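You operate a simulated robot arm through the tools that you are given. There is no shell and no other tool.

Carry out the task below with a simulated robot arm. There is one attempt and no reset: what you move stays moved.

JOB
Pump the sump down to 20 litres, then switch off and shut the valve.
Fine: upper tank lever open first, black knob to HAND, hold the sump button and watch the upper sight glass; never run against a shut valve.
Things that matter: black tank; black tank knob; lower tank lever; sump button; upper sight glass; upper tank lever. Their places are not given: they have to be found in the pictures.

Only the result counts: the job must be done as asked and must still hold three seconds after the hand-in. Knocking over, shifting, dropping, spilling or breaking anything else fails it.

ROBOT AND FRAMES
A 6-joint arm with a two-finger parallel gripper, fixed in place. Base frame: the origin is at the foot of the arm, x ahead of it, y to its left, z up. Units: m, degrees, N and s.
With the tool pointing down near the work surface it reaches from about 0.1 to 0.54 m from the base axis. Its first joint turns from -115.0 to 115.0 degrees. Payload 3.43 kg.
Tool frame: the origin (TCP) lies between the finger pads and is the grasp point; the fingertips stand 0.034 m ahead of it; z points along the fingers, y is the line along which they close. Largest opening 0.128 m; finger width 0.024, thickness 0.012; the body of the gripper, 0.048 by 0.13 m, starts 0.096 m behind the TCP.
Orientation is told as [roll, pitch, yaw] about the base's x, y, z axes, in that order, counted from this pose: with the fingers straight down and closing along the base's y, the tool's x points along the base's -x, its y along +y and its z along -z.

CONTROLS
- The arm moves only by the tool play_rows. Its argument "series" is a list of rows, each an object of numbers (a shift or turn left out is 0, a gripper value left out holds the last): "x", "y", "z": the shift along the base's x, y, z in m; "rx", "ry", "rz": the turn, a rotation vector about the base's x, y, z in degrees; "jaw": the finger opening in m, from 0 to 0.128. In form: [{"x": .., "y": .., "z": .., "rx": .., "ry": .., "rz": .., "jaw": ..}, ...]. A call has 1 to 20 rows; each row is the pose to reach, as a shift and turn from the pose commanded when the call began. Rows are played at 5 a second. More than 0.05 m and 8.6 degrees between two rows, or a gripper value outside its range, and nothing of the call is played. A pose out of reach is approached as far as the arm can. The call stops where the force on the tool passes 40 N (or 10 N more than at its start, if that is more) or the arm is blocked; 0.2 s more then pass. The fingers move at their own pace (about 0.153 m/s each) and stop on an object; they squeeze with about 45 N. The grip force told is the motor's: it shows also when the fingers shut on nothing. Time passes only in rows, and 0.2 s behind the last, so rows that repeat a pose let the fingers close. It gives the time, the measured TCP pose, the force on the tool (base axes), the opening and the grip force at its end, in the units of the frame above (readings bear some noise), with the torque about the TCP (base axes, N m) and any sound that the robot's microphone picked up.
- Cameras (640 x 400 px; columns grow to the right, rows downward): "scene" is fixed at [0.0575, -0.4928, 1.4765]; the picture's right is [0.05, -1.00, 0.00], its down [-0.91, -0.05, -0.42] and it looks along [0.42, 0.02, -0.91] (base axes); focal length 368 px, centre (320, 200). "wrist" rides on the gripper at [0.076, -0.011, -0.16] in the tool frame; the picture's right is [0.15, 0.99, 0.00], its down [-0.88, 0.13, -0.46] and it looks along [-0.45, 0.07, 0.89] (tool axes); focal length 234 px, centre (320, 200).
- get_image(camera): a new picture of that camera. It takes no simulated time.
- lift_body(by): slides the trunk up (or, below 0, down) by that many m; the arm rides with it, the base frame stays. It gives what a move gives, with no picture.
- measure_at(camera, pixels): for up to 12 pixels [column, row] of the newest picture of that camera ("zoom" is the newest enlarged one), the place [x, y, z] in the base frame of the surface seen there, good to about 0.002 m, but the place of the scene camera against the robot may be out by one fixed shift of up to 0.025 m in any direction. It takes no simulated time.
- inspect(camera, box): a new picture of the part [left, top, right, bottom] of that camera's present view, enlarged. It takes no simulated time.
- hand_in(): hands the job in; it is judged then, once.

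Unless the task says otherwise, let go and move clear before handing in.

The tools are called after "Request:" as a command line: name --argument value ..., lists and objects as JSON in quotes. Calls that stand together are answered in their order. play_rows: Moves the arm, as the interface text tells. Its arguments: {"type":"object","properties":{"series":{"type":"array","items":{"type":"object","properties":{"x":{"type":"number"},"y":{"type":"number"},"z":{"type":"number"},"rx":{"type":"number"},"ry":{"type":"number"},"rz":{"type":"number"},"jaw":{"type":"number"}}}}},"required":["series"]} The other tools are called the same way: lift_body (by) slides the trunk up or down; get_image (camera) takes a picture; measure_at (camera, pixels) gives the place of the surface under pixels of a picture; inspect (camera, box) takes an enlarged picture of a part of a camera's view; hand_in () hands the job in.

At the start:

```text
clock: 0.0
eef_pos: [0.1702, -0.3276, 1.1197]
orientation: [0.0, -0.1, 0.0]
wrist_force: [0.1, -0.5, 0.4]
wrist_torque: [0.0, -0.02, 0.02]
width: 0.128
gripper_force: 0.0
trunk travel left (down, up): [-0.9, 0.09]
```

scene: 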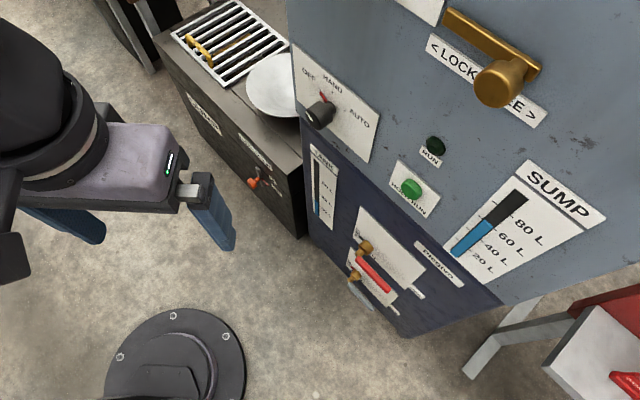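
wrist: 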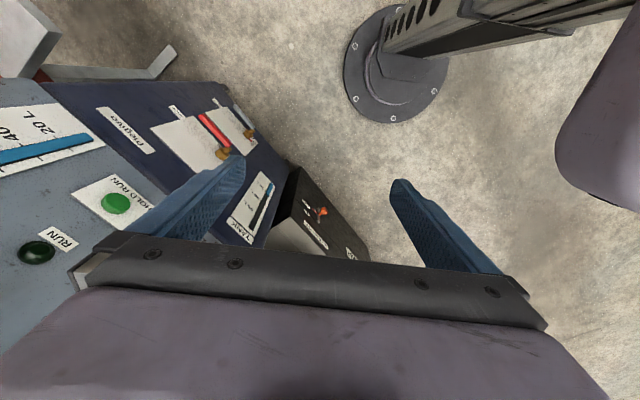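

The scene picture shows a grey cabinet with a knob (OFF/HAND/AUTO near 320,110), a green HOLD RUN button (412,187), a SUMP gauge (500,225), and a navy tank below with a red lever (372,272) and another handle (362,290). I'll enlarge these parts before moving.

Request:
inspect --camera "scene" --box '[290, 40, 450, 140]'

Request:
inspect --camera "scene" --box '[300, 200, 460, 340]'

Request:
inspect --camera "scene" --box '[400, 120, 620, 300]'

Request:
inspect --camera "scene" --box '[160, 0, 320, 240]'

Request:
inspect --camera "scene" --box '[380, 0, 640, 140]'

Request:
inspect --camera "wrist" --box '[60, 60, 380, 280]'

```text
4.00 times, centred on (370, 90) of scene
```

zoom: 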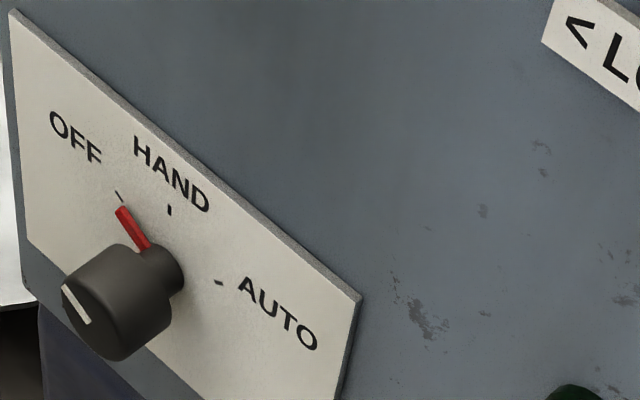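

```text
2.86 times, centred on (380, 270) of scene
```

zoom: 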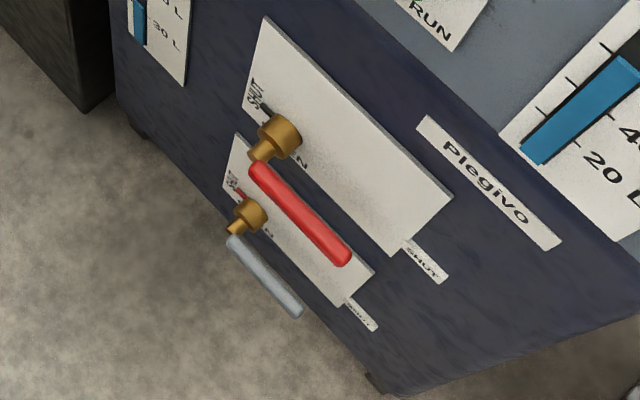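

```text
2.22 times, centred on (510, 210) of scene
```

zoom: 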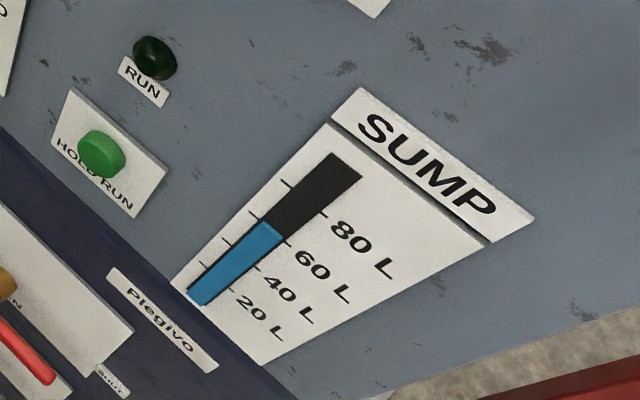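

```text
1.67 times, centred on (240, 120) of scene
```

zoom: 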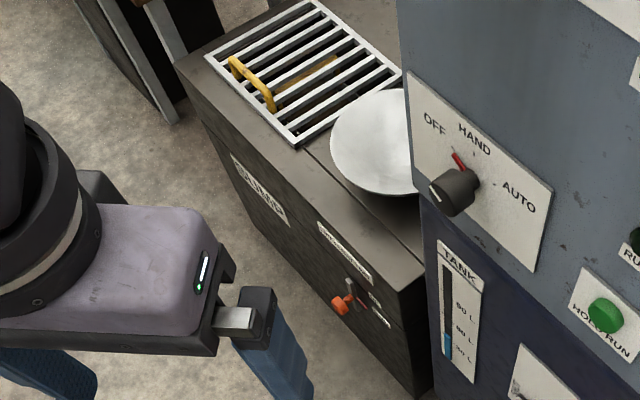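

```text
2.46 times, centred on (510, 70) of scene
```

zoom: 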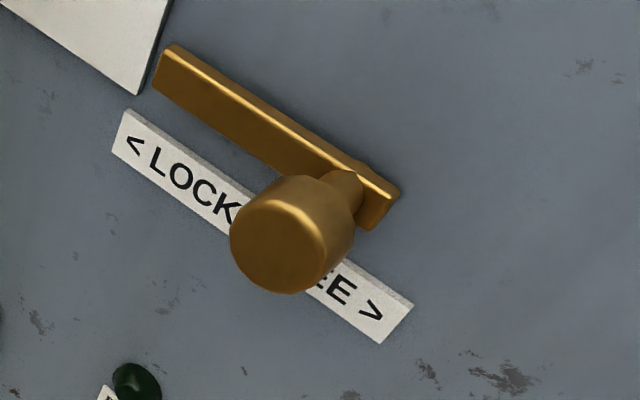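

```text
1.82 times, centred on (220, 170) of wrist
```

zoom: 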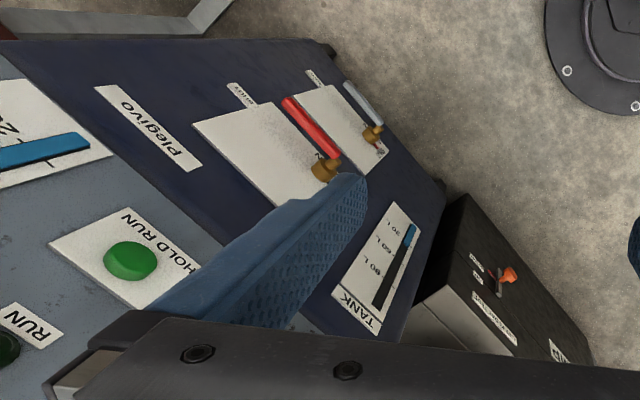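

The SUMP glass reads about 60 L, the knob points at OFF with a red mark, and two levers (red upper, grey lower) hang on the navy tank. I'll measure positions of these from both cameras.

Request:
measure_at --camera "scene" --pixels '[[318, 113], [323, 97], [360, 110], [412, 187], [434, 145], [490, 225], [366, 247], [388, 288], [355, 278], [370, 300], [500, 85], [255, 183]]'

Request:
measure_at --camera "wrist" --pixels '[[116, 203], [36, 252], [214, 130], [222, 153], [241, 112], [250, 130], [40, 150], [130, 130], [320, 212], [400, 60], [255, 200], [170, 140]]'

Request:
get_image --camera "wrist"

```text
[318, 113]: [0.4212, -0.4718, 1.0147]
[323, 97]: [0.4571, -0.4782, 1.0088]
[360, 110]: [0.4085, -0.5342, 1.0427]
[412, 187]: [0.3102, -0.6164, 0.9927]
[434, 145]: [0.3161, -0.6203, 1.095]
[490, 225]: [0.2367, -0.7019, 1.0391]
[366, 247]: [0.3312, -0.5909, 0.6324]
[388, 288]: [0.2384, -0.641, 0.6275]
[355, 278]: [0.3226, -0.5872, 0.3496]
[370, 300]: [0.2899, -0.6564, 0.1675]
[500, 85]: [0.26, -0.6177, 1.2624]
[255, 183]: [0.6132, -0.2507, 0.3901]
```

```text
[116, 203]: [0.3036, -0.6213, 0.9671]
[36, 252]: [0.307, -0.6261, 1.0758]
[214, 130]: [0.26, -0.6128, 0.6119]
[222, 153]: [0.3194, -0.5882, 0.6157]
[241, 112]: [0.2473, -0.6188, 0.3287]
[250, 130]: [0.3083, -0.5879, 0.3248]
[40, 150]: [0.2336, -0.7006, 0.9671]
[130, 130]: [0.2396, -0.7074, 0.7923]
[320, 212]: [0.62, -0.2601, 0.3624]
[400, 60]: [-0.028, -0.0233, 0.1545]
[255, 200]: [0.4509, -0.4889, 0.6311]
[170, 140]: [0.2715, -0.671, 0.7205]
```

```text
taken
```

wrist: 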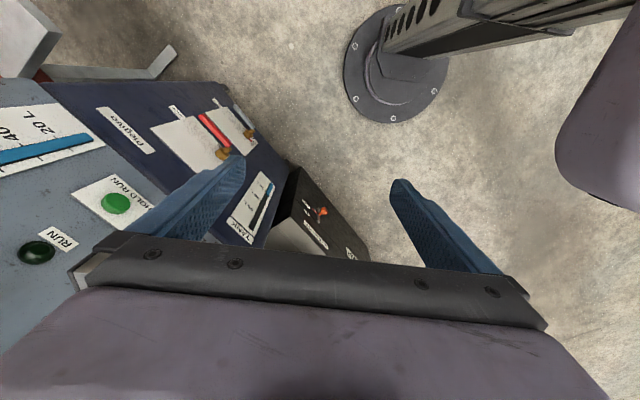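

The two cameras agree to within a fixed shift of about (0.008, 0.005, 0.02). The face is a vertical plane with normal about (-0.72, 0.70, 0). Next I'll yaw the tool by -44° so that it squares with the face.

Request:
play_rows --series '[{"rz": -8}, {"rz": -16}, {"rz": -24}, {"rz": -32}, {"rz": -40}, {"rz": -44}, {"rz": -44}]'

```text
clock: 1.6
eef_pos: [0.1693, -0.3274, 1.1193]
orientation: [0.0, -0.1, -44.1]
wrist_force: [0.3, -1.0, -0.1]
wrist_torque: [0.02, 0.0, 0.0]
width: 0.1283
gripper_force: 0.1
trunk travel left (down, up): [-0.9, 0.09]
```

The yaw went as commanded, with no contact. Next I'll pitch the tool up towards the face about the TCP, then look with the wrist camera.

Request:
play_rows --series '[{"rx": -5.56, "ry": -5.75}, {"rx": -11.12, "ry": -11.5}, {"rx": -16.68, "ry": -17.25}, {"rx": -22.24, "ry": -23.0}, {"rx": -27.8, "ry": -28.75}, {"rx": -33.36, "ry": -34.5}, {"rx": -38.92, "ry": -40.25}, {"rx": -44.48, "ry": -46.0}, {"rx": -50.04, "ry": -51.75}, {"rx": -55.6, "ry": -57.5}, {"rx": -61.16, "ry": -63.25}, {"rx": -62.55, "ry": -64.7}, {"rx": -62.55, "ry": -64.7}]'

Request:
get_image --camera "wrist"

Request:
get_image --camera "scene"

```text
clock: 4.4
eef_pos: [0.154, -0.3926, 1.1776]
orientation: [55.2, -89.9, -99.0]
wrist_force: [-0.5, -0.8, 0.1]
wrist_torque: [0.04, 0.0, 0.0]
width: 0.1279
gripper_force: 0.0
out of reach, approached as far as the arm can: row 5, 6, 7, 8, 9, 10, 11, 12, 13
trunk travel left (down, up): [-0.9, 0.09]
```

```text
taken
```

wrist: 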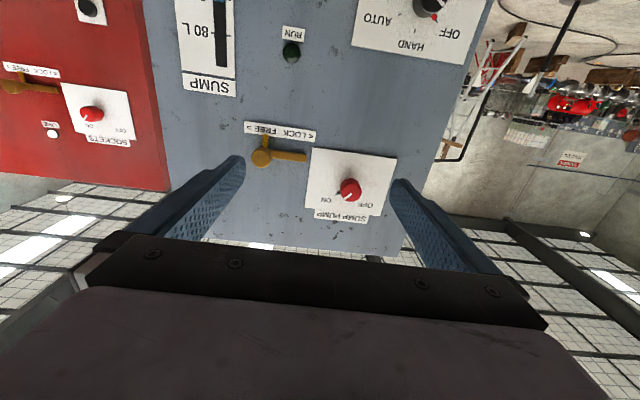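

```text
taken
```

scene: 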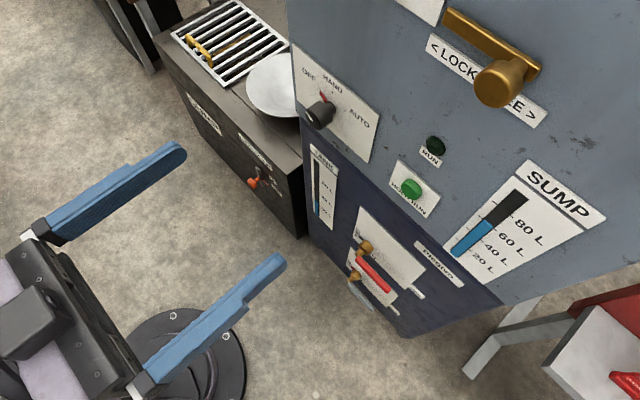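

The wrist view is upside down. It shows a red "SUMP PUMP" ON/OFF switch at (350,188) with a LOCK/FREE bolt at (270,155). I'll enlarge these and the other parts.

Request:
inspect --camera "wrist" --box '[230, 110, 420, 230]'

Request:
inspect --camera "wrist" --box '[160, 0, 480, 120]'

Request:
inspect --camera "wrist" --box '[0, 0, 170, 190]'

Request:
measure_at --camera "wrist" --pixels '[[350, 190], [340, 170], [262, 158], [300, 157], [290, 52], [220, 30], [427, 8], [400, 45], [320, 165], [330, 215], [230, 130], [440, 100]]'

```text
3.33 times, centred on (325, 170) of wrist
```

zoom: 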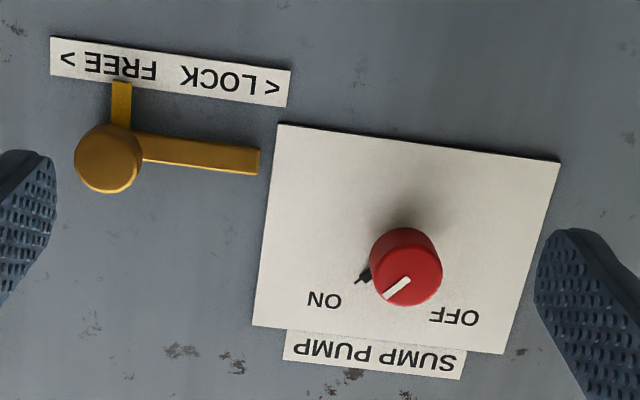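

```text
2.00 times, centred on (320, 60) of wrist
```

zoom: 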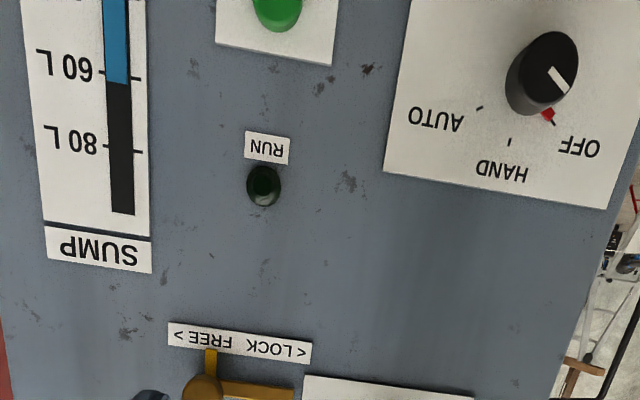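

```text
2.11 times, centred on (85, 95) of wrist
```

zoom: 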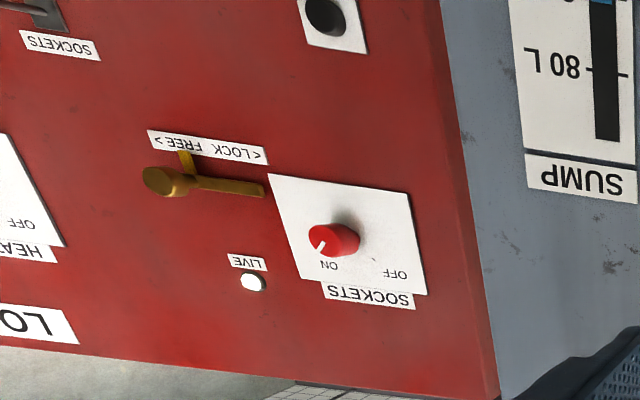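

```text
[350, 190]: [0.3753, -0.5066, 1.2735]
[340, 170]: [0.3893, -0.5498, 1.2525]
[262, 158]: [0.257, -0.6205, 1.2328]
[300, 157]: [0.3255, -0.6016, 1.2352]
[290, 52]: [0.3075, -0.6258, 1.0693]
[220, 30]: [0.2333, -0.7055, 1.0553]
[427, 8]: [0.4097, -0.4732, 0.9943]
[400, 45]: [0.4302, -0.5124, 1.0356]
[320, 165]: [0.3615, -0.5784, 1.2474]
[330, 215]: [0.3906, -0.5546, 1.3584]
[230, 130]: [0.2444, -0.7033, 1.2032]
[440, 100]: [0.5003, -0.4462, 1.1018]
```

The SUMP PUMP isolator already points at ON and its bolt sits at FREE, so I'll leave both alone. The face lies at p·n = -0.67 with n = (-0.707, 0.707). I'll move forward and down a little to check the reach, then lower the trunk to see the levers.

Request:
play_rows --series '[{"x": 0.03, "y": -0.03}, {"x": 0.06, "y": -0.06}, {"x": 0.08, "y": -0.08}, {"x": 0.08, "y": -0.08}]'

```text
clock: 5.4
eef_pos: [0.2342, -0.4752, 1.1757]
orientation: [-81.0, -90.0, 36.9]
wrist_force: [-0.5, -1.5, 1.2]
wrist_torque: [-0.03, 0.01, -0.02]
width: 0.128
gripper_force: 0.0
trunk travel left (down, up): [-0.9, 0.09]
```

The TCP is now 0.168 m from the face and nothing is touching. I'll lower the trunk by 0.5 m, still clear of the face, and look at the levers.

Request:
lift_body --by -0.5

Request:
get_image --camera "wrist"

Request:
get_image --camera "scene"

```text
refused: -0.5 is not a number from -0.4 to 0.4
```

```text
taken
```

wrist: 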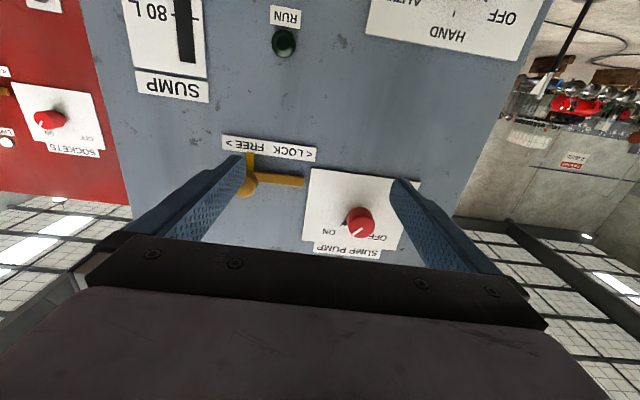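

```text
taken
```

scene: 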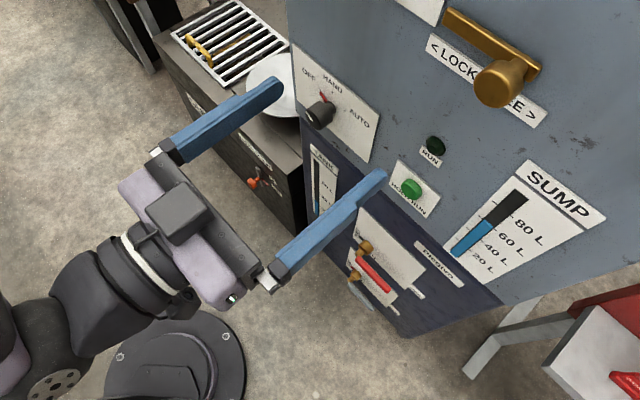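

The trunk tool refused the step because each move is limited to 0.4 m. The wrist picture shows clear space around the gripper, so I'll go down 0.4 m and then 0.1 m more.

Request:
lift_body --by -0.4

Request:
get_image --camera "wrist"

Request:
get_image --camera "scene"

```text
clock: 9.2
eef_pos: [0.2348, -0.4735, 0.7749]
orientation: [-74.2, -90.1, 30.1]
wrist_force: [1.0, -0.3, -0.3]
wrist_torque: [-0.01, 0.01, -0.07]
width: 0.1279
gripper_force: 0.1
trunk travel left (down, up): [-0.5, 0.49]
```

```text
taken
```

wrist: 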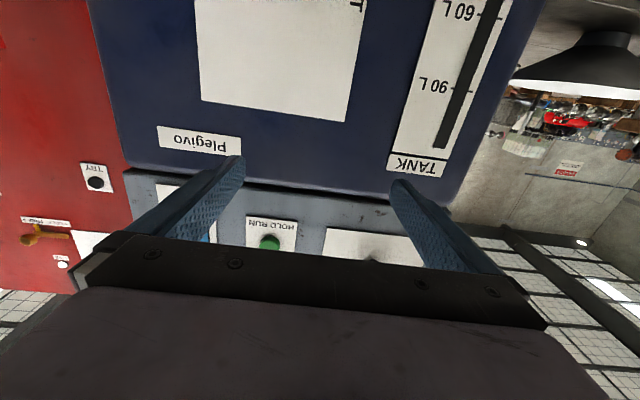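

```text
taken
```

scene: 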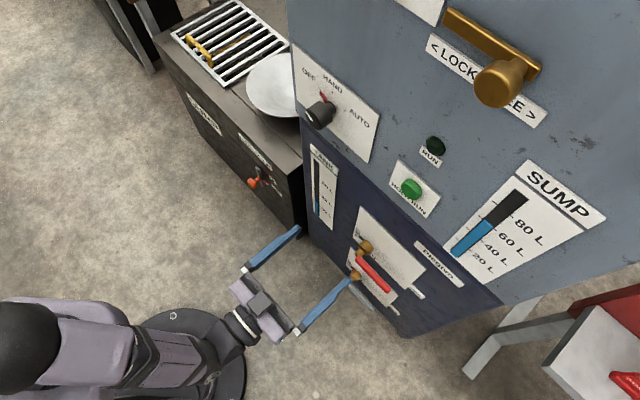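

The navy tank is now in view, with its TANK glass at (450,90), and the levers are still below. I'll lower another 0.3 m.

Request:
lift_body --by -0.3

Request:
get_image --camera "wrist"

Request:
get_image --camera "scene"

```text
clock: 12.2
eef_pos: [0.2349, -0.474, 0.4768]
orientation: [-75.2, -90.0, 31.4]
wrist_force: [-0.3, -0.4, -0.2]
wrist_torque: [-0.02, 0.0, -0.01]
width: 0.1279
gripper_force: 0.1
trunk travel left (down, up): [-0.2, 0.79]
```

```text
taken
```

wrist: 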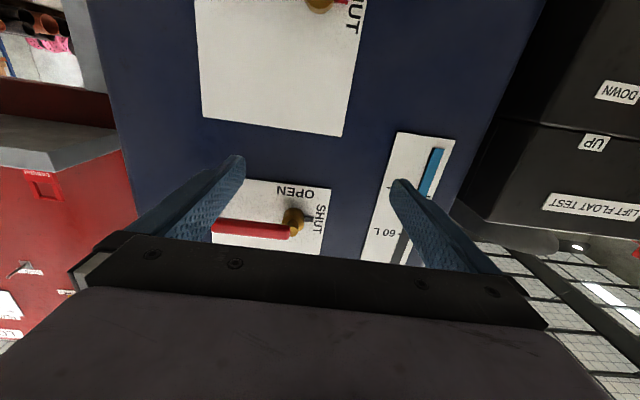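

```text
taken
```

scene: 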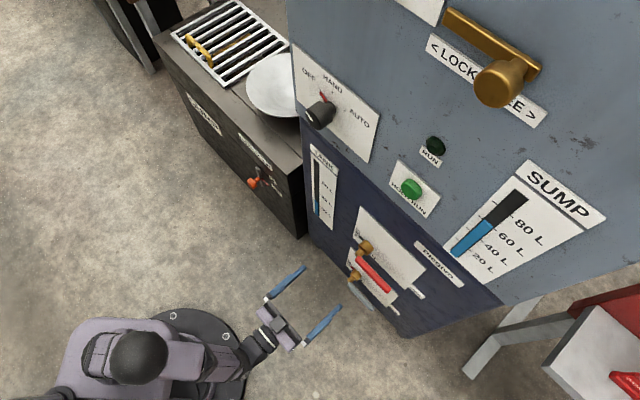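

Request:
inspect --camera "wrist" --box '[190, 150, 350, 260]'

Request:
inspect --camera "wrist" --box '[450, 60, 640, 260]'

Request:
measure_at --camera "wrist" --pixels '[[217, 225], [250, 229], [288, 233], [293, 220], [295, 228], [310, 218], [319, 205], [290, 190], [250, 200], [330, 215], [320, 5], [305, 228]]'

```text
3.64 times, centred on (270, 205) of wrist
```

zoom: 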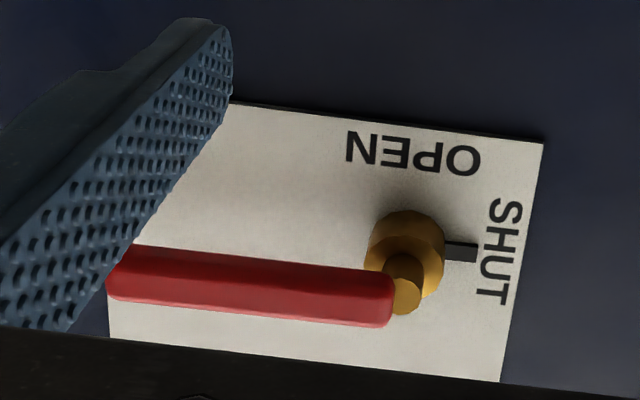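

```text
2.00 times, centred on (545, 160) of wrist
```

zoom: 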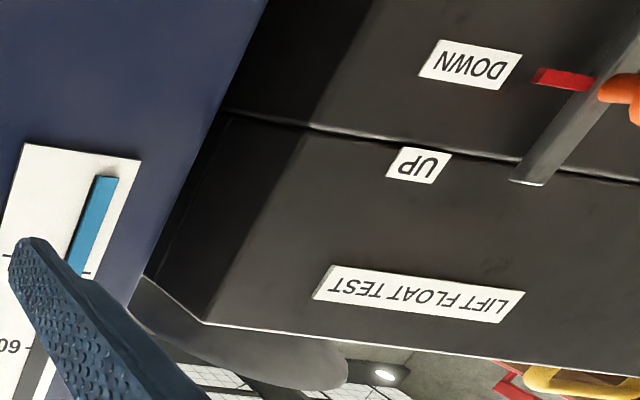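

```text
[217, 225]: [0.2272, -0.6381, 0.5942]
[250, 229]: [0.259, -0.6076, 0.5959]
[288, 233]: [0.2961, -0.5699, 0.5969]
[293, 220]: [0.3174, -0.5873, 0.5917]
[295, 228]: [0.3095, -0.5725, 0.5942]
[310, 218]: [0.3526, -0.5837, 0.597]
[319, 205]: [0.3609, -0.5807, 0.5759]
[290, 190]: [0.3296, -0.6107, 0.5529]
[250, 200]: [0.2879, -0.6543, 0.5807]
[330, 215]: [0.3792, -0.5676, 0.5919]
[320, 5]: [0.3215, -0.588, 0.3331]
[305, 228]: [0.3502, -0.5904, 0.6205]
```

The upper (red) lever points right and its black pointer points left at SHUT, while OPEN is below. So I must swing the handle up to vertical. I'll check the small tags and the lower lever before touching anything.

Request:
inspect --camera "scene" --box '[340, 200, 440, 262]'

Request:
inspect --camera "scene" --box '[340, 255, 440, 317]'

Request:
inspect --camera "scene" --box '[235, 120, 300, 220]'

Request:
inspect --camera "scene" --box '[300, 140, 345, 240]'

Request:
lift_body --by -0.2

Request:
get_image --camera "wrist"

```text
6.40 times, centred on (390, 231) of scene
```

zoom: 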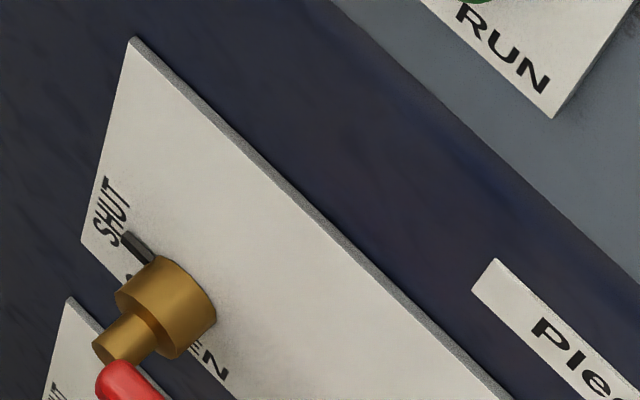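

```text
6.40 times, centred on (390, 286) of scene
```

zoom: 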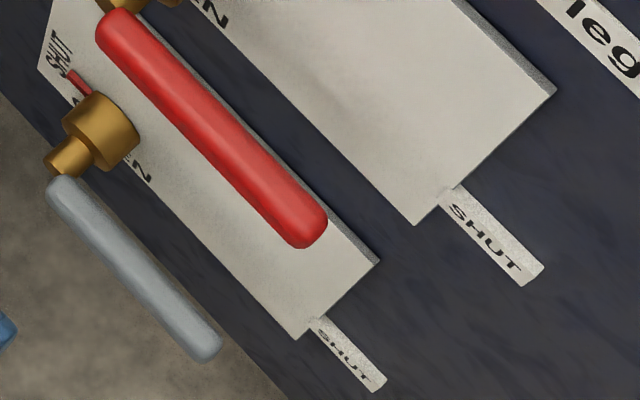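

```text
4.00 times, centred on (268, 170) of scene
```

zoom: 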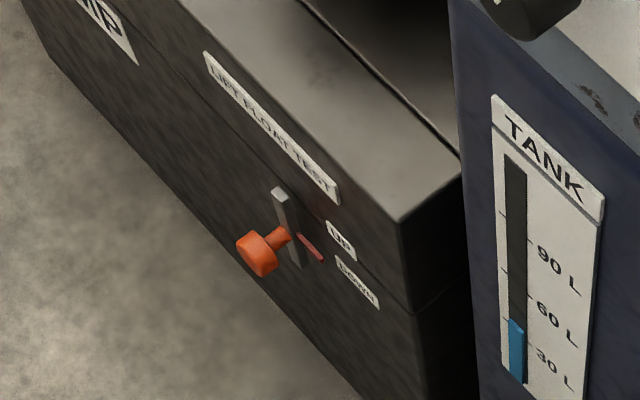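

```text
4.00 times, centred on (322, 190) of scene
```

zoom: 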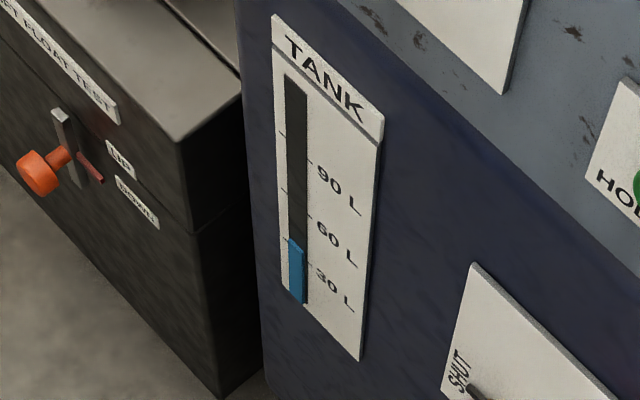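

```text
clock: 14.4
eef_pos: [0.235, -0.4742, 0.2754]
orientation: [-77.1, -90.0, 33.0]
wrist_force: [0.3, -0.2, -0.5]
wrist_torque: [-0.03, 0.04, 0.01]
width: 0.1282
gripper_force: 0.0
trunk travel left (down, up): [0.0, 0.99]
```

```text
taken
```

wrist: 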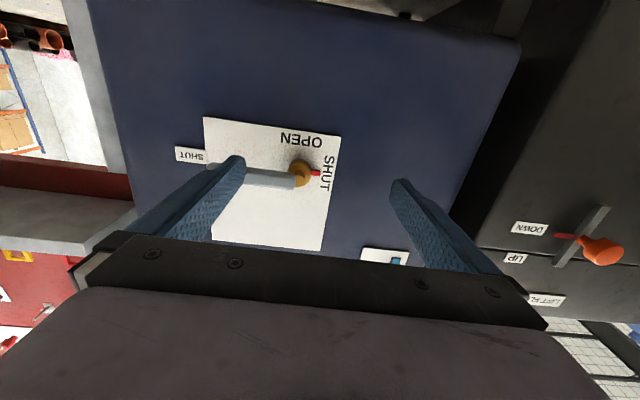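

Both levers' pointers sit at SHUT. The lower one is a decoy, and the LIFT FLOAT TEST box is not part of this. I'll raise the trunk so the gripper sits just below the upper lever (hub at about s=-0.192, z≈0.602), then close the jaws and shift to the right.

Request:
lift_body --by 0.27

Request:
play_rows --series '[{"rz": -0.9, "x": -0.02, "y": -0.02, "jaw": 0.0}, {"rz": -0.9, "x": -0.04, "y": -0.04, "jaw": 0.0}, {"rz": -0.9, "x": -0.068, "y": -0.068, "jaw": 0.0}, {"rz": -0.9, "x": -0.068, "y": -0.068, "jaw": 0.0}, {"rz": -0.9, "x": -0.068, "y": -0.068, "jaw": 0.0}]'

Request:
get_image --camera "wrist"

```text
clock: 17.1
eef_pos: [0.2355, -0.4733, 0.5457]
orientation: [-74.2, -90.0, 30.1]
wrist_force: [-0.4, -0.5, 0.8]
wrist_torque: [-0.01, 0.02, 0.05]
width: 0.1282
gripper_force: 0.0
trunk travel left (down, up): [-0.27, 0.72]
```

```text
clock: 18.4
eef_pos: [0.1661, -0.5422, 0.5448]
orientation: [-55.1, -90.0, 10.2]
wrist_force: [-0.5, -1.3, -0.5]
wrist_torque: [-0.02, -0.03, 0.01]
width: 0.0002
gripper_force: 33.2
trunk travel left (down, up): [-0.27, 0.72]
```

```text
taken
```

wrist: 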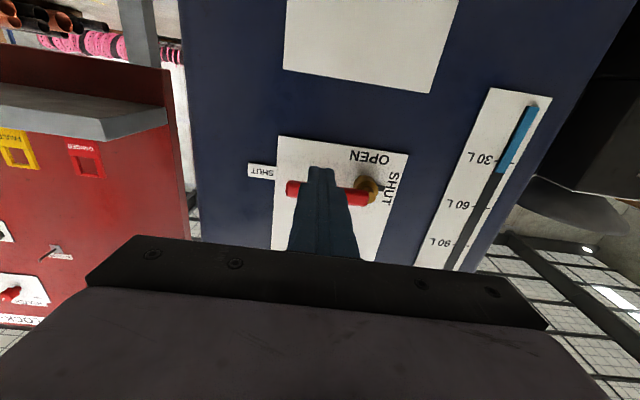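

The red lever's free end shows at (290,188) and the closed fingers are in front of it. I'll measure the lever and hub precisely from here, along with the shelf on the right for clearance.

Request:
measure_at --camera "wrist" --pixels '[[287, 188], [293, 195], [293, 182], [355, 198], [355, 190], [372, 188], [368, 196], [385, 190], [120, 110], [165, 120], [180, 150], [362, 157]]'

Request:
inspect --camera "wrist" --box '[250, 120, 430, 250]'

```text
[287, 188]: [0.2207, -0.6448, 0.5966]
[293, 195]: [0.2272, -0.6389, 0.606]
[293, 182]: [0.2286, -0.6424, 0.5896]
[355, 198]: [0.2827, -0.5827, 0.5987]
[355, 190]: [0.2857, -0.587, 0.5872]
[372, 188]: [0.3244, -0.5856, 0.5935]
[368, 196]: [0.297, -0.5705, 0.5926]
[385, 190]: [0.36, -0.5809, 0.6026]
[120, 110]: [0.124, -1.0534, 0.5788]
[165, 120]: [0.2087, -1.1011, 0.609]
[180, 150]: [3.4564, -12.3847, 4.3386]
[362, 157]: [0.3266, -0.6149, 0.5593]
```

```text
3.08 times, centred on (340, 185) of wrist
```

zoom: 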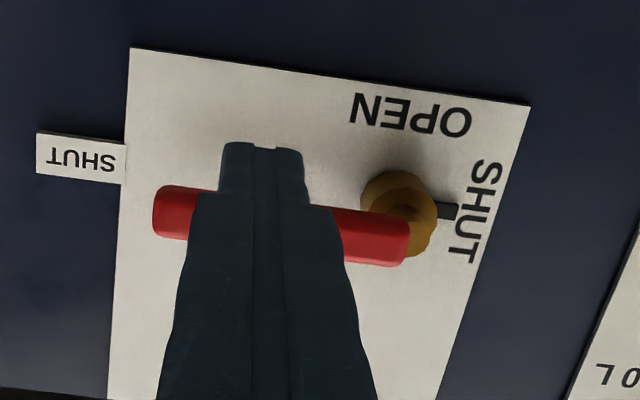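

The lever runs from s=-0.30 to the hub at s=-0.192, its axis is about 0.05 m off the face, and its underside is at z≈0.588. I'll move the closed fingers forward under it by 0.105 m.

Request:
play_rows --series '[{"x": 0.025, "y": -0.025}, {"x": 0.05, "y": -0.05}, {"x": 0.074, "y": -0.074}, {"x": 0.074, "y": -0.074}]'

Request:
get_image --camera "wrist"

Request:
inspect --camera "scene" --box '[280, 200, 460, 340]'

```text
clock: 19.4
eef_pos: [0.2423, -0.6158, 0.5462]
orientation: [-77.3, -90.0, 32.5]
wrist_force: [0.9, 1.2, 0.2]
wrist_torque: [0.01, 0.02, 0.01]
width: 0.0
gripper_force: 33.2
trunk travel left (down, up): [-0.27, 0.72]
```

```text
taken
```

wrist: 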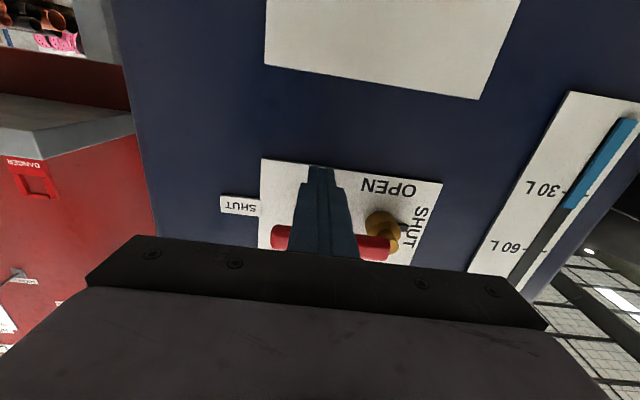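

```text
2.86 times, centred on (370, 270) of scene
```

zoom: 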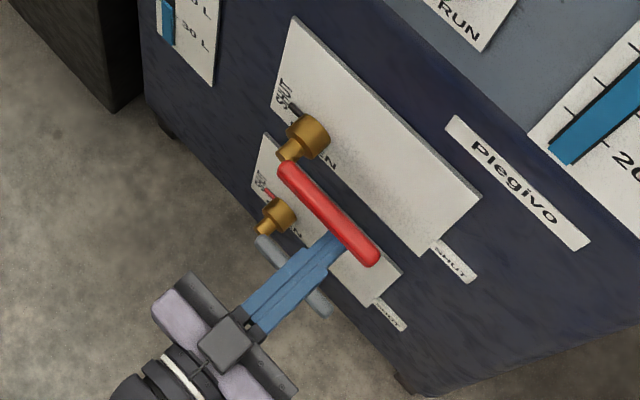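

The tips are under the lever at s=-0.264, z=0.546 with about 30 mm of clearance, and this reach works. I'll push the lever up through the first 30° along its arc and check the force.

Request:
play_rows --series '[{"x": -0.001, "y": -0.001, "z": 0.018}, {"x": -0.002, "y": -0.002, "z": 0.03}, {"x": -0.003, "y": -0.003, "z": 0.04}, {"x": -0.0047, "y": -0.0047, "z": 0.0515}, {"x": -0.0045, "y": -0.0045, "z": 0.061}, {"x": -0.0043, "y": -0.0043, "z": 0.0704}]'

Request:
get_image --camera "wrist"

Request:
inspect --camera "scene" --box '[280, 200, 460, 340]'

```text
clock: 20.8
eef_pos: [0.237, -0.6198, 0.6164]
orientation: [-134.4, -90.1, 89.6]
wrist_force: [-0.2, 0.4, -1.7]
wrist_torque: [-0.04, 0.04, 0.03]
width: 0.0
gripper_force: 33.4
trunk travel left (down, up): [-0.27, 0.72]
```

```text
taken
```

wrist: 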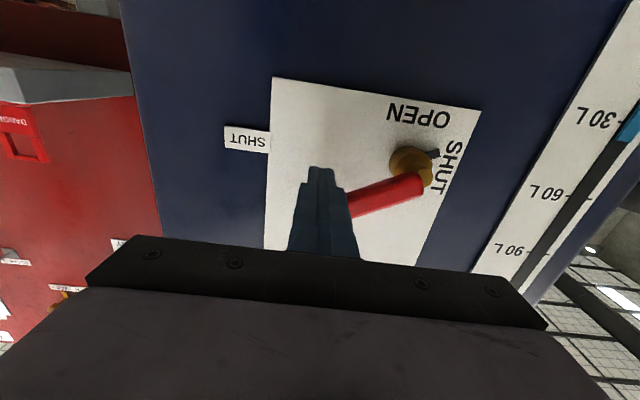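

```text
2.86 times, centred on (370, 270) of scene
```

zoom: 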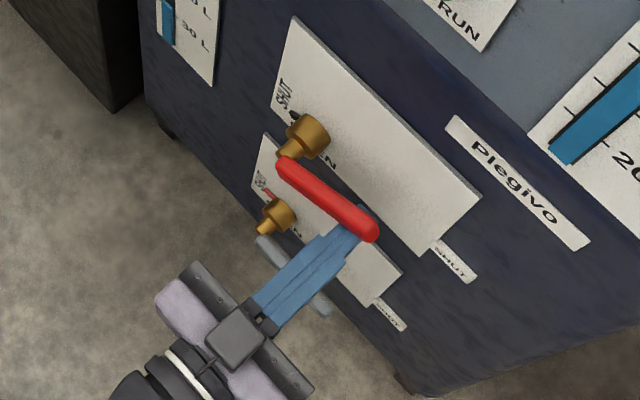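

The lever turns easily at about 2 N and is now near 30°. I'll carry on along the arc to vertical.

Request:
play_rows --series '[{"x": 0.002, "y": 0.002, "z": 0.0098}, {"x": 0.0043, "y": 0.0043, "z": 0.0193}, {"x": 0.008, "y": 0.008, "z": 0.0285}, {"x": 0.0126, "y": 0.0126, "z": 0.0371}, {"x": 0.0185, "y": 0.0185, "z": 0.0447}, {"x": 0.0248, "y": 0.0248, "z": 0.0515}, {"x": 0.032, "y": 0.032, "z": 0.0565}, {"x": 0.0397, "y": 0.0397, "z": 0.0604}, {"x": 0.0397, "y": 0.0397, "z": 0.0604}]'

Request:
get_image --camera "wrist"

Request:
inspect --camera "scene" --box '[280, 200, 460, 340]'

```text
clock: 22.8
eef_pos: [0.2771, -0.5798, 0.6777]
orientation: [-130.3, -89.9, 85.4]
wrist_force: [0.3, 0.2, 0.4]
wrist_torque: [-0.01, 0.0, 0.01]
width: 0.0
gripper_force: 33.1
trunk travel left (down, up): [-0.27, 0.72]
```

```text
taken
```

wrist: 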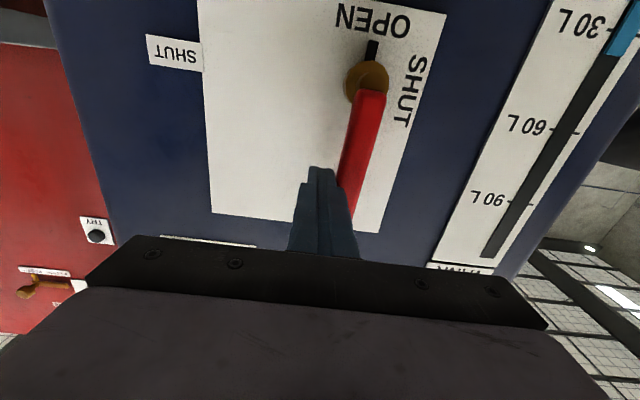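

```text
2.86 times, centred on (370, 270) of scene
```

zoom: 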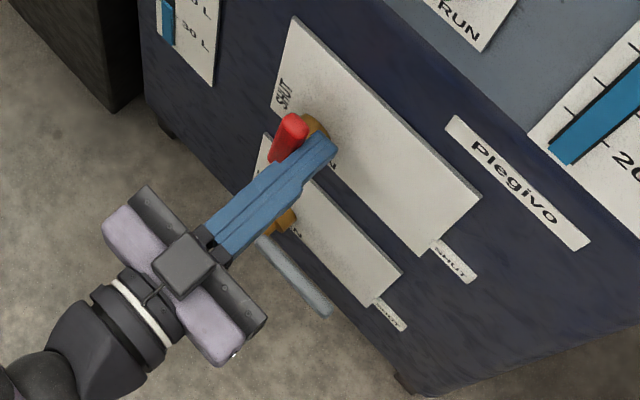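

The pointer at (372,50) now points at OPEN. I'll check closely whether it is fully at the end.

Request:
inspect --camera "wrist" --box '[270, 0, 450, 220]'

Request:
measure_at --camera "wrist" --pixels '[[372, 48], [366, 75], [375, 95], [370, 110], [345, 195], [349, 185], [355, 165]]'

```text
1.82 times, centred on (360, 110) of wrist
```

zoom: 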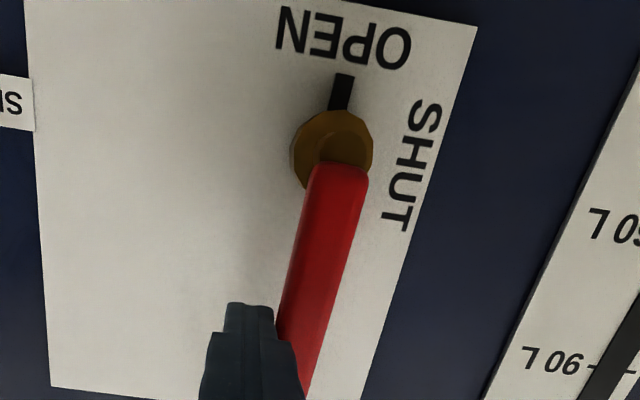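

```text
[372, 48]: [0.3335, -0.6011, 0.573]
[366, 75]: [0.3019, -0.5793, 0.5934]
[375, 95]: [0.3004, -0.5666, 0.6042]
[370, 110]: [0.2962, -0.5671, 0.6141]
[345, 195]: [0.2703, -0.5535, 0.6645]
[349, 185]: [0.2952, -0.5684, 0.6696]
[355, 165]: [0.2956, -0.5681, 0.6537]
```

The lever is vertical within a degree or so. A gentle 4 mm nudge further will show whether it sits at its stop.

Request:
play_rows --series '[{"x": 0.0015, "y": 0.0015}, {"x": 0.003, "y": 0.003}, {"x": 0.003, "y": 0.003}]'

```text
clock: 23.6
eef_pos: [0.2789, -0.5779, 0.6763]
orientation: [-108.0, -89.9, 63.0]
wrist_force: [-3.2, -3.3, 2.1]
wrist_torque: [-0.06, -0.01, -0.08]
width: 0.0002
gripper_force: 32.8
trunk travel left (down, up): [-0.27, 0.72]
```

The reaction of about 4.6 N against the nudge shows the lever is at its OPEN stop. I'll ease off, back away from the face, and rise to the knob height.

Request:
play_rows --series '[{"x": -0.008, "y": -0.008}, {"x": -0.033, "y": 0.017}, {"x": -0.063, "y": 0.047}, {"x": -0.093, "y": 0.077}, {"x": -0.093, "y": 0.077}]'

Request:
lift_body --by 0.25

Request:
play_rows --series '[{"x": 0.03, "y": 0.03, "jaw": 0.09}, {"x": 0.06, "y": 0.06, "jaw": 0.09}, {"x": 0.09, "y": 0.09, "jaw": 0.09}, {"x": 0.12, "y": 0.12, "jaw": 0.09}, {"x": 0.12, "y": 0.12, "jaw": 0.09}]'

Request:
get_image --camera "wrist"

Request:
get_image --camera "scene"

```text
clock: 24.8
eef_pos: [0.1861, -0.4994, 0.6758]
orientation: [-74.0, -90.0, 29.0]
wrist_force: [-0.3, 0.0, -0.4]
wrist_torque: [-0.01, 0.01, -0.02]
width: 0.0
gripper_force: 33.2
trunk travel left (down, up): [-0.27, 0.72]
```

```text
clock: 27.3
eef_pos: [0.1872, -0.5012, 0.9274]
orientation: [-73.9, -90.0, 28.8]
wrist_force: [-0.4, 0.2, 0.2]
wrist_torque: [0.01, -0.01, 0.0]
width: 0.0
gripper_force: 33.5
trunk travel left (down, up): [-0.52, 0.47]
```

```text
clock: 28.5
eef_pos: [0.3086, -0.3874, 0.9304]
orientation: [-27.5, -89.8, -17.4]
wrist_force: [-0.7, 0.0, 0.4]
wrist_torque: [0.0, -0.01, 0.02]
width: 0.0898
gripper_force: 0.1
out of reach, approached as far as the arm can: row 4, 5
trunk travel left (down, up): [-0.52, 0.47]
```

```text
taken
```

wrist: 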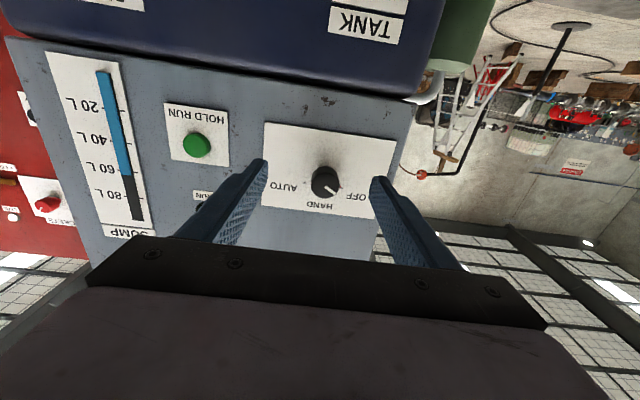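

```text
taken
```

scene: 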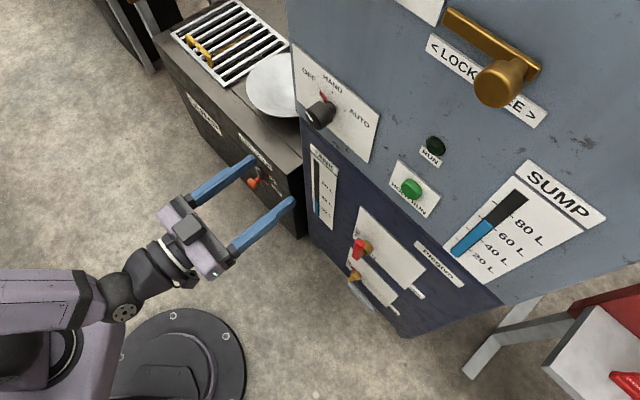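

The wrist view shows the knob at (325,182) with its white line towards OFF, the HOLD RUN button at (196,145), and the SUMP glass at (120,145). I'll enlarge and measure the knob, ticks and button.

Request:
inspect --camera "wrist" --box '[255, 120, 405, 220]'

Request:
measure_at --camera "wrist" --pixels '[[325, 182], [314, 182], [338, 182], [325, 169], [325, 196], [196, 145], [187, 145], [205, 145], [196, 136], [196, 154], [270, 180], [350, 150]]'

Request:
inspect --camera "wrist" --box '[40, 40, 260, 240]'

```text
4.00 times, centred on (330, 170) of wrist
```

zoom: 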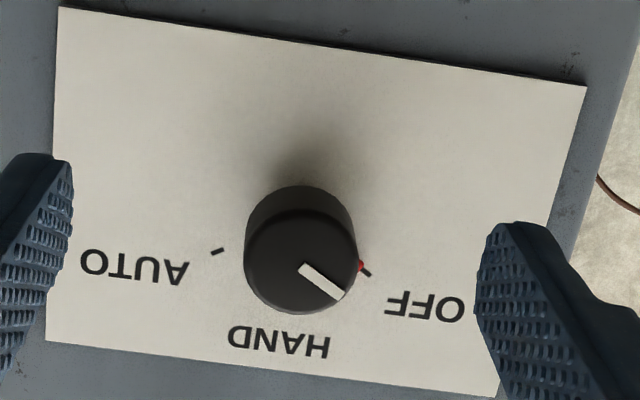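

```text
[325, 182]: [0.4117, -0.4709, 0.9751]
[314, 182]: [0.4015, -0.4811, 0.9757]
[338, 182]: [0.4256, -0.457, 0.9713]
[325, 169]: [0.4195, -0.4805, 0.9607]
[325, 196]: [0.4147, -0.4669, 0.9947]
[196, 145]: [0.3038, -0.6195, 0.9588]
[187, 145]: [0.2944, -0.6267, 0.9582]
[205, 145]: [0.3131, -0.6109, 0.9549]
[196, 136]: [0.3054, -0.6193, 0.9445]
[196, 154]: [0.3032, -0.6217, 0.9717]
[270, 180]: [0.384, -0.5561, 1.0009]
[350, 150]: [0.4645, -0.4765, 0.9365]
```

```text
2.00 times, centred on (150, 140) of wrist
```

zoom: 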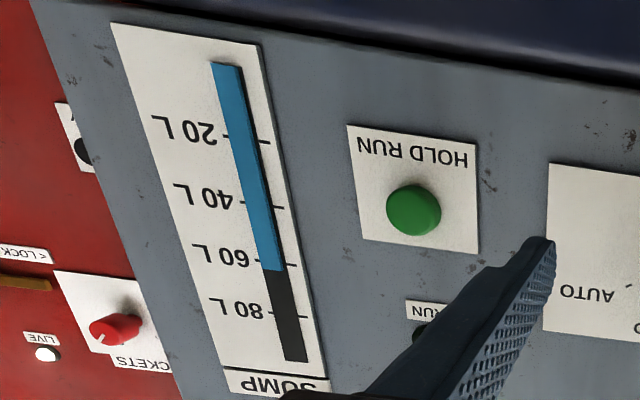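

The knob cap is centred near s=-0.042, z≈0.98, with a radius of about 20 mm and its face 46 mm off the panel. The button is at s=-0.223, z≈0.958. I'll measure the OFF/HAND/AUTO ticks and the gauge marks to fix the turning angle and the 20 L height.

Request:
get_image --camera "scene"

Request:
measure_at --camera "scene" --pixels '[[319.5, 88.7], [332.5, 92.5], [344.5, 110.7], [329, 100], [305, 50], [375, 120], [320, 112], [308, 108], [330, 106], [316, 104], [318, 122], [296, 42]]'

Request:
measure_at --camera "wrist" --pixels '[[341.5, 188], [304.2, 182.7], [122, 111], [129, 143.5], [134, 171], [138, 197], [124, 120], [126, 174], [130, 210], [101, 72], [330, 173], [320, 171]]'

Request:
inspect --camera "wrist" --box '[80, 60, 160, 240]'

```text
taken
```

scene: 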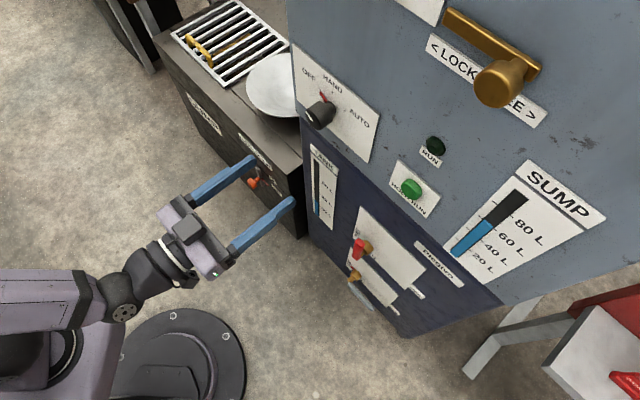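

```text
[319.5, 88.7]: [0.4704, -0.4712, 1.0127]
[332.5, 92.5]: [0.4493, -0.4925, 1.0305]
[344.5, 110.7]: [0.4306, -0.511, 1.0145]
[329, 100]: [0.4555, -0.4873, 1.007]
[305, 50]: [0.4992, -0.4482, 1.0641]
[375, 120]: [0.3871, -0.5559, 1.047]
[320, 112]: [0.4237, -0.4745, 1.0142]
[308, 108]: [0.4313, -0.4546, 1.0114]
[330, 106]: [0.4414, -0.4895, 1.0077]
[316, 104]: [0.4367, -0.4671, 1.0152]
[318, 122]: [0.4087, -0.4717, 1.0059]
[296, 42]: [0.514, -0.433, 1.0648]
```

```text
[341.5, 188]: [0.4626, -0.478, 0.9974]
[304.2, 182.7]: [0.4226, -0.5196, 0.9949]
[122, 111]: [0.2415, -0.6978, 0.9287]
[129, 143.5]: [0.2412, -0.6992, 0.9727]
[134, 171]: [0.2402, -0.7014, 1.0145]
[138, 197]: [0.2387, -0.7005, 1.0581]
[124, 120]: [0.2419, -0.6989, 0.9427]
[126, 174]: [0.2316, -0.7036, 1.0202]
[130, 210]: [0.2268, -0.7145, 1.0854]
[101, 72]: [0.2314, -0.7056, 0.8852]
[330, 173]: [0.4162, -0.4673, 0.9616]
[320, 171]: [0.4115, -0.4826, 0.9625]
```

```text
2.22 times, centred on (120, 150) of wrist
```

zoom: 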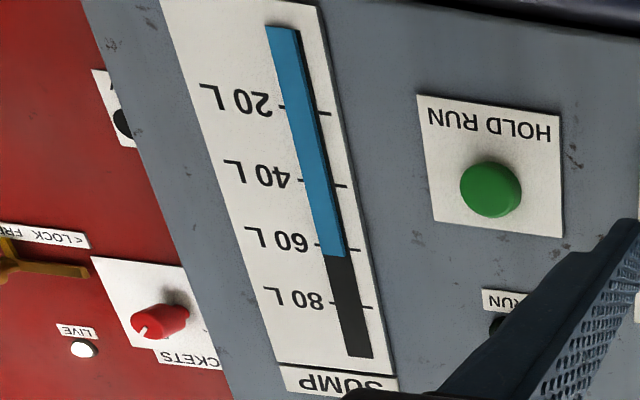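

The ticks fit a circle about s=-0.040, z=0.979 with OFF at -60°, HAND at 0° and AUTO at +60°. The 20 L mark is at z=0.9287, at about 2.15 mm per litre. I'll move to a pre-grasp in front of the knob.

Request:
play_rows --series '[{"x": 0.013, "y": -0.0075, "z": 0.012}, {"x": 0.026, "y": -0.015, "z": 0.024}, {"x": 0.039, "y": -0.0225, "z": 0.036}, {"x": 0.0518, "y": -0.0303, "z": 0.0486}, {"x": 0.0518, "y": -0.0303, "z": 0.0486}]'

Request:
get_image --camera "wrist"

```text
clock: 29.7
eef_pos: [0.3605, -0.4171, 0.9787]
orientation: [-58.4, -90.0, 13.5]
wrist_force: [0.0, -0.5, -0.3]
wrist_torque: [0.02, -0.01, -0.04]
width: 0.09
gripper_force: 0.1
trunk travel left (down, up): [-0.52, 0.47]
```

```text
taken
```

wrist: 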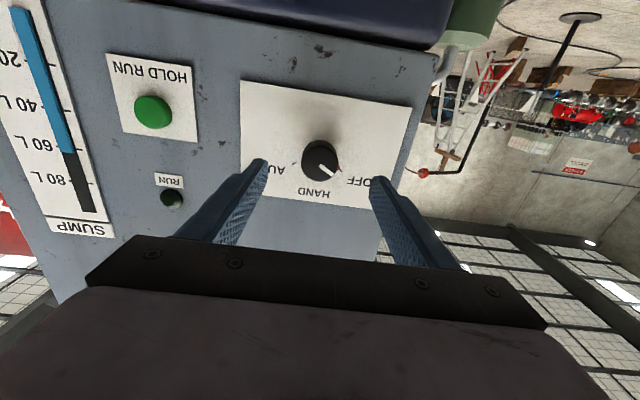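

The TCP is at s=-0.040, z=0.9787, with the knob at (320,163) between the fingers. I'll verify the knob's edges once more before closing in.

Request:
inspect --camera "wrist" --box '[260, 120, 380, 210]'

Request:
measure_at --camera "wrist" --pixels '[[304, 165], [335, 165], [320, 181], [320, 170], [318, 150], [320, 143], [341, 169]]'

```text
4.44 times, centred on (320, 165) of wrist
```

zoom: 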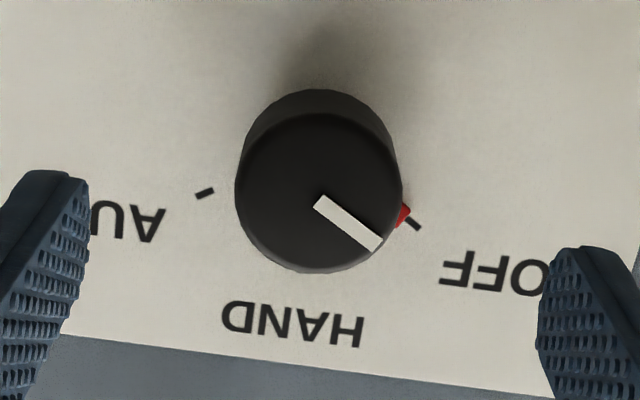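

```text
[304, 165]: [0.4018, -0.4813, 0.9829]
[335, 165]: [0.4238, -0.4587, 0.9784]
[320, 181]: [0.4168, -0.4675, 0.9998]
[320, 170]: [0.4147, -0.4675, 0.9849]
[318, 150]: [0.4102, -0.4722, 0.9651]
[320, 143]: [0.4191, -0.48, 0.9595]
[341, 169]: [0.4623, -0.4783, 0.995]
```

The knob centre is at s=-0.0403, z=0.980 with a radius of 19 mm, well aligned with the TCP. I'll move forward 64 mm with the jaws open.

Request:
play_rows --series '[{"x": 0.015, "y": -0.015, "z": 0.001}, {"x": 0.03, "y": -0.03, "z": 0.001}, {"x": 0.0453, "y": -0.0453, "z": 0.001}, {"x": 0.0453, "y": -0.0453, "z": 0.001}]'

Request:
get_image --camera "wrist"

Request:
inspect --camera "scene" --box '[250, 40, 420, 160]'

```text
clock: 30.7
eef_pos: [0.4067, -0.4633, 0.9788]
orientation: [-55.2, -90.0, 10.3]
wrist_force: [0.0, -0.1, -0.1]
wrist_torque: [0.01, 0.0, -0.01]
width: 0.09
gripper_force: 0.0
trunk travel left (down, up): [-0.52, 0.47]
```

```text
taken
```

wrist: 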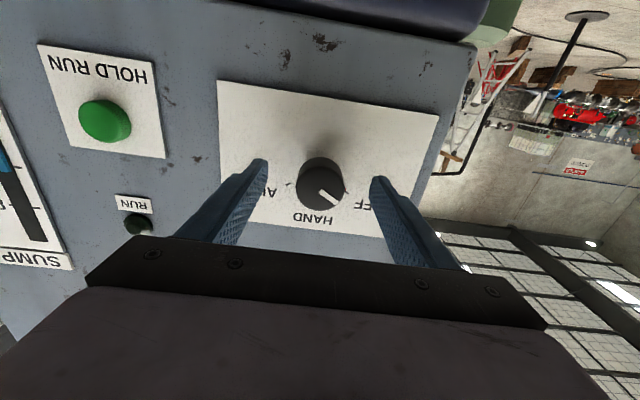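

```text
3.33 times, centred on (335, 100) of scene
```

zoom: 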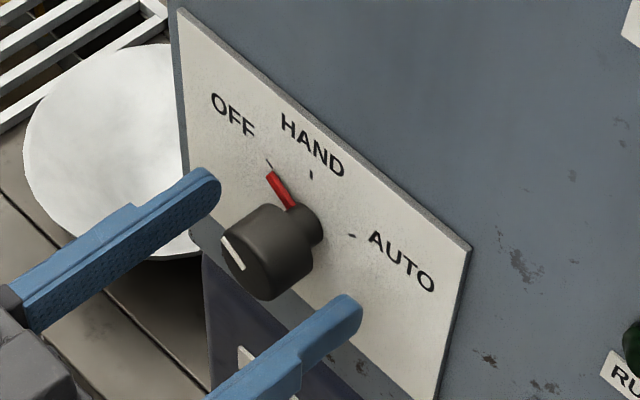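

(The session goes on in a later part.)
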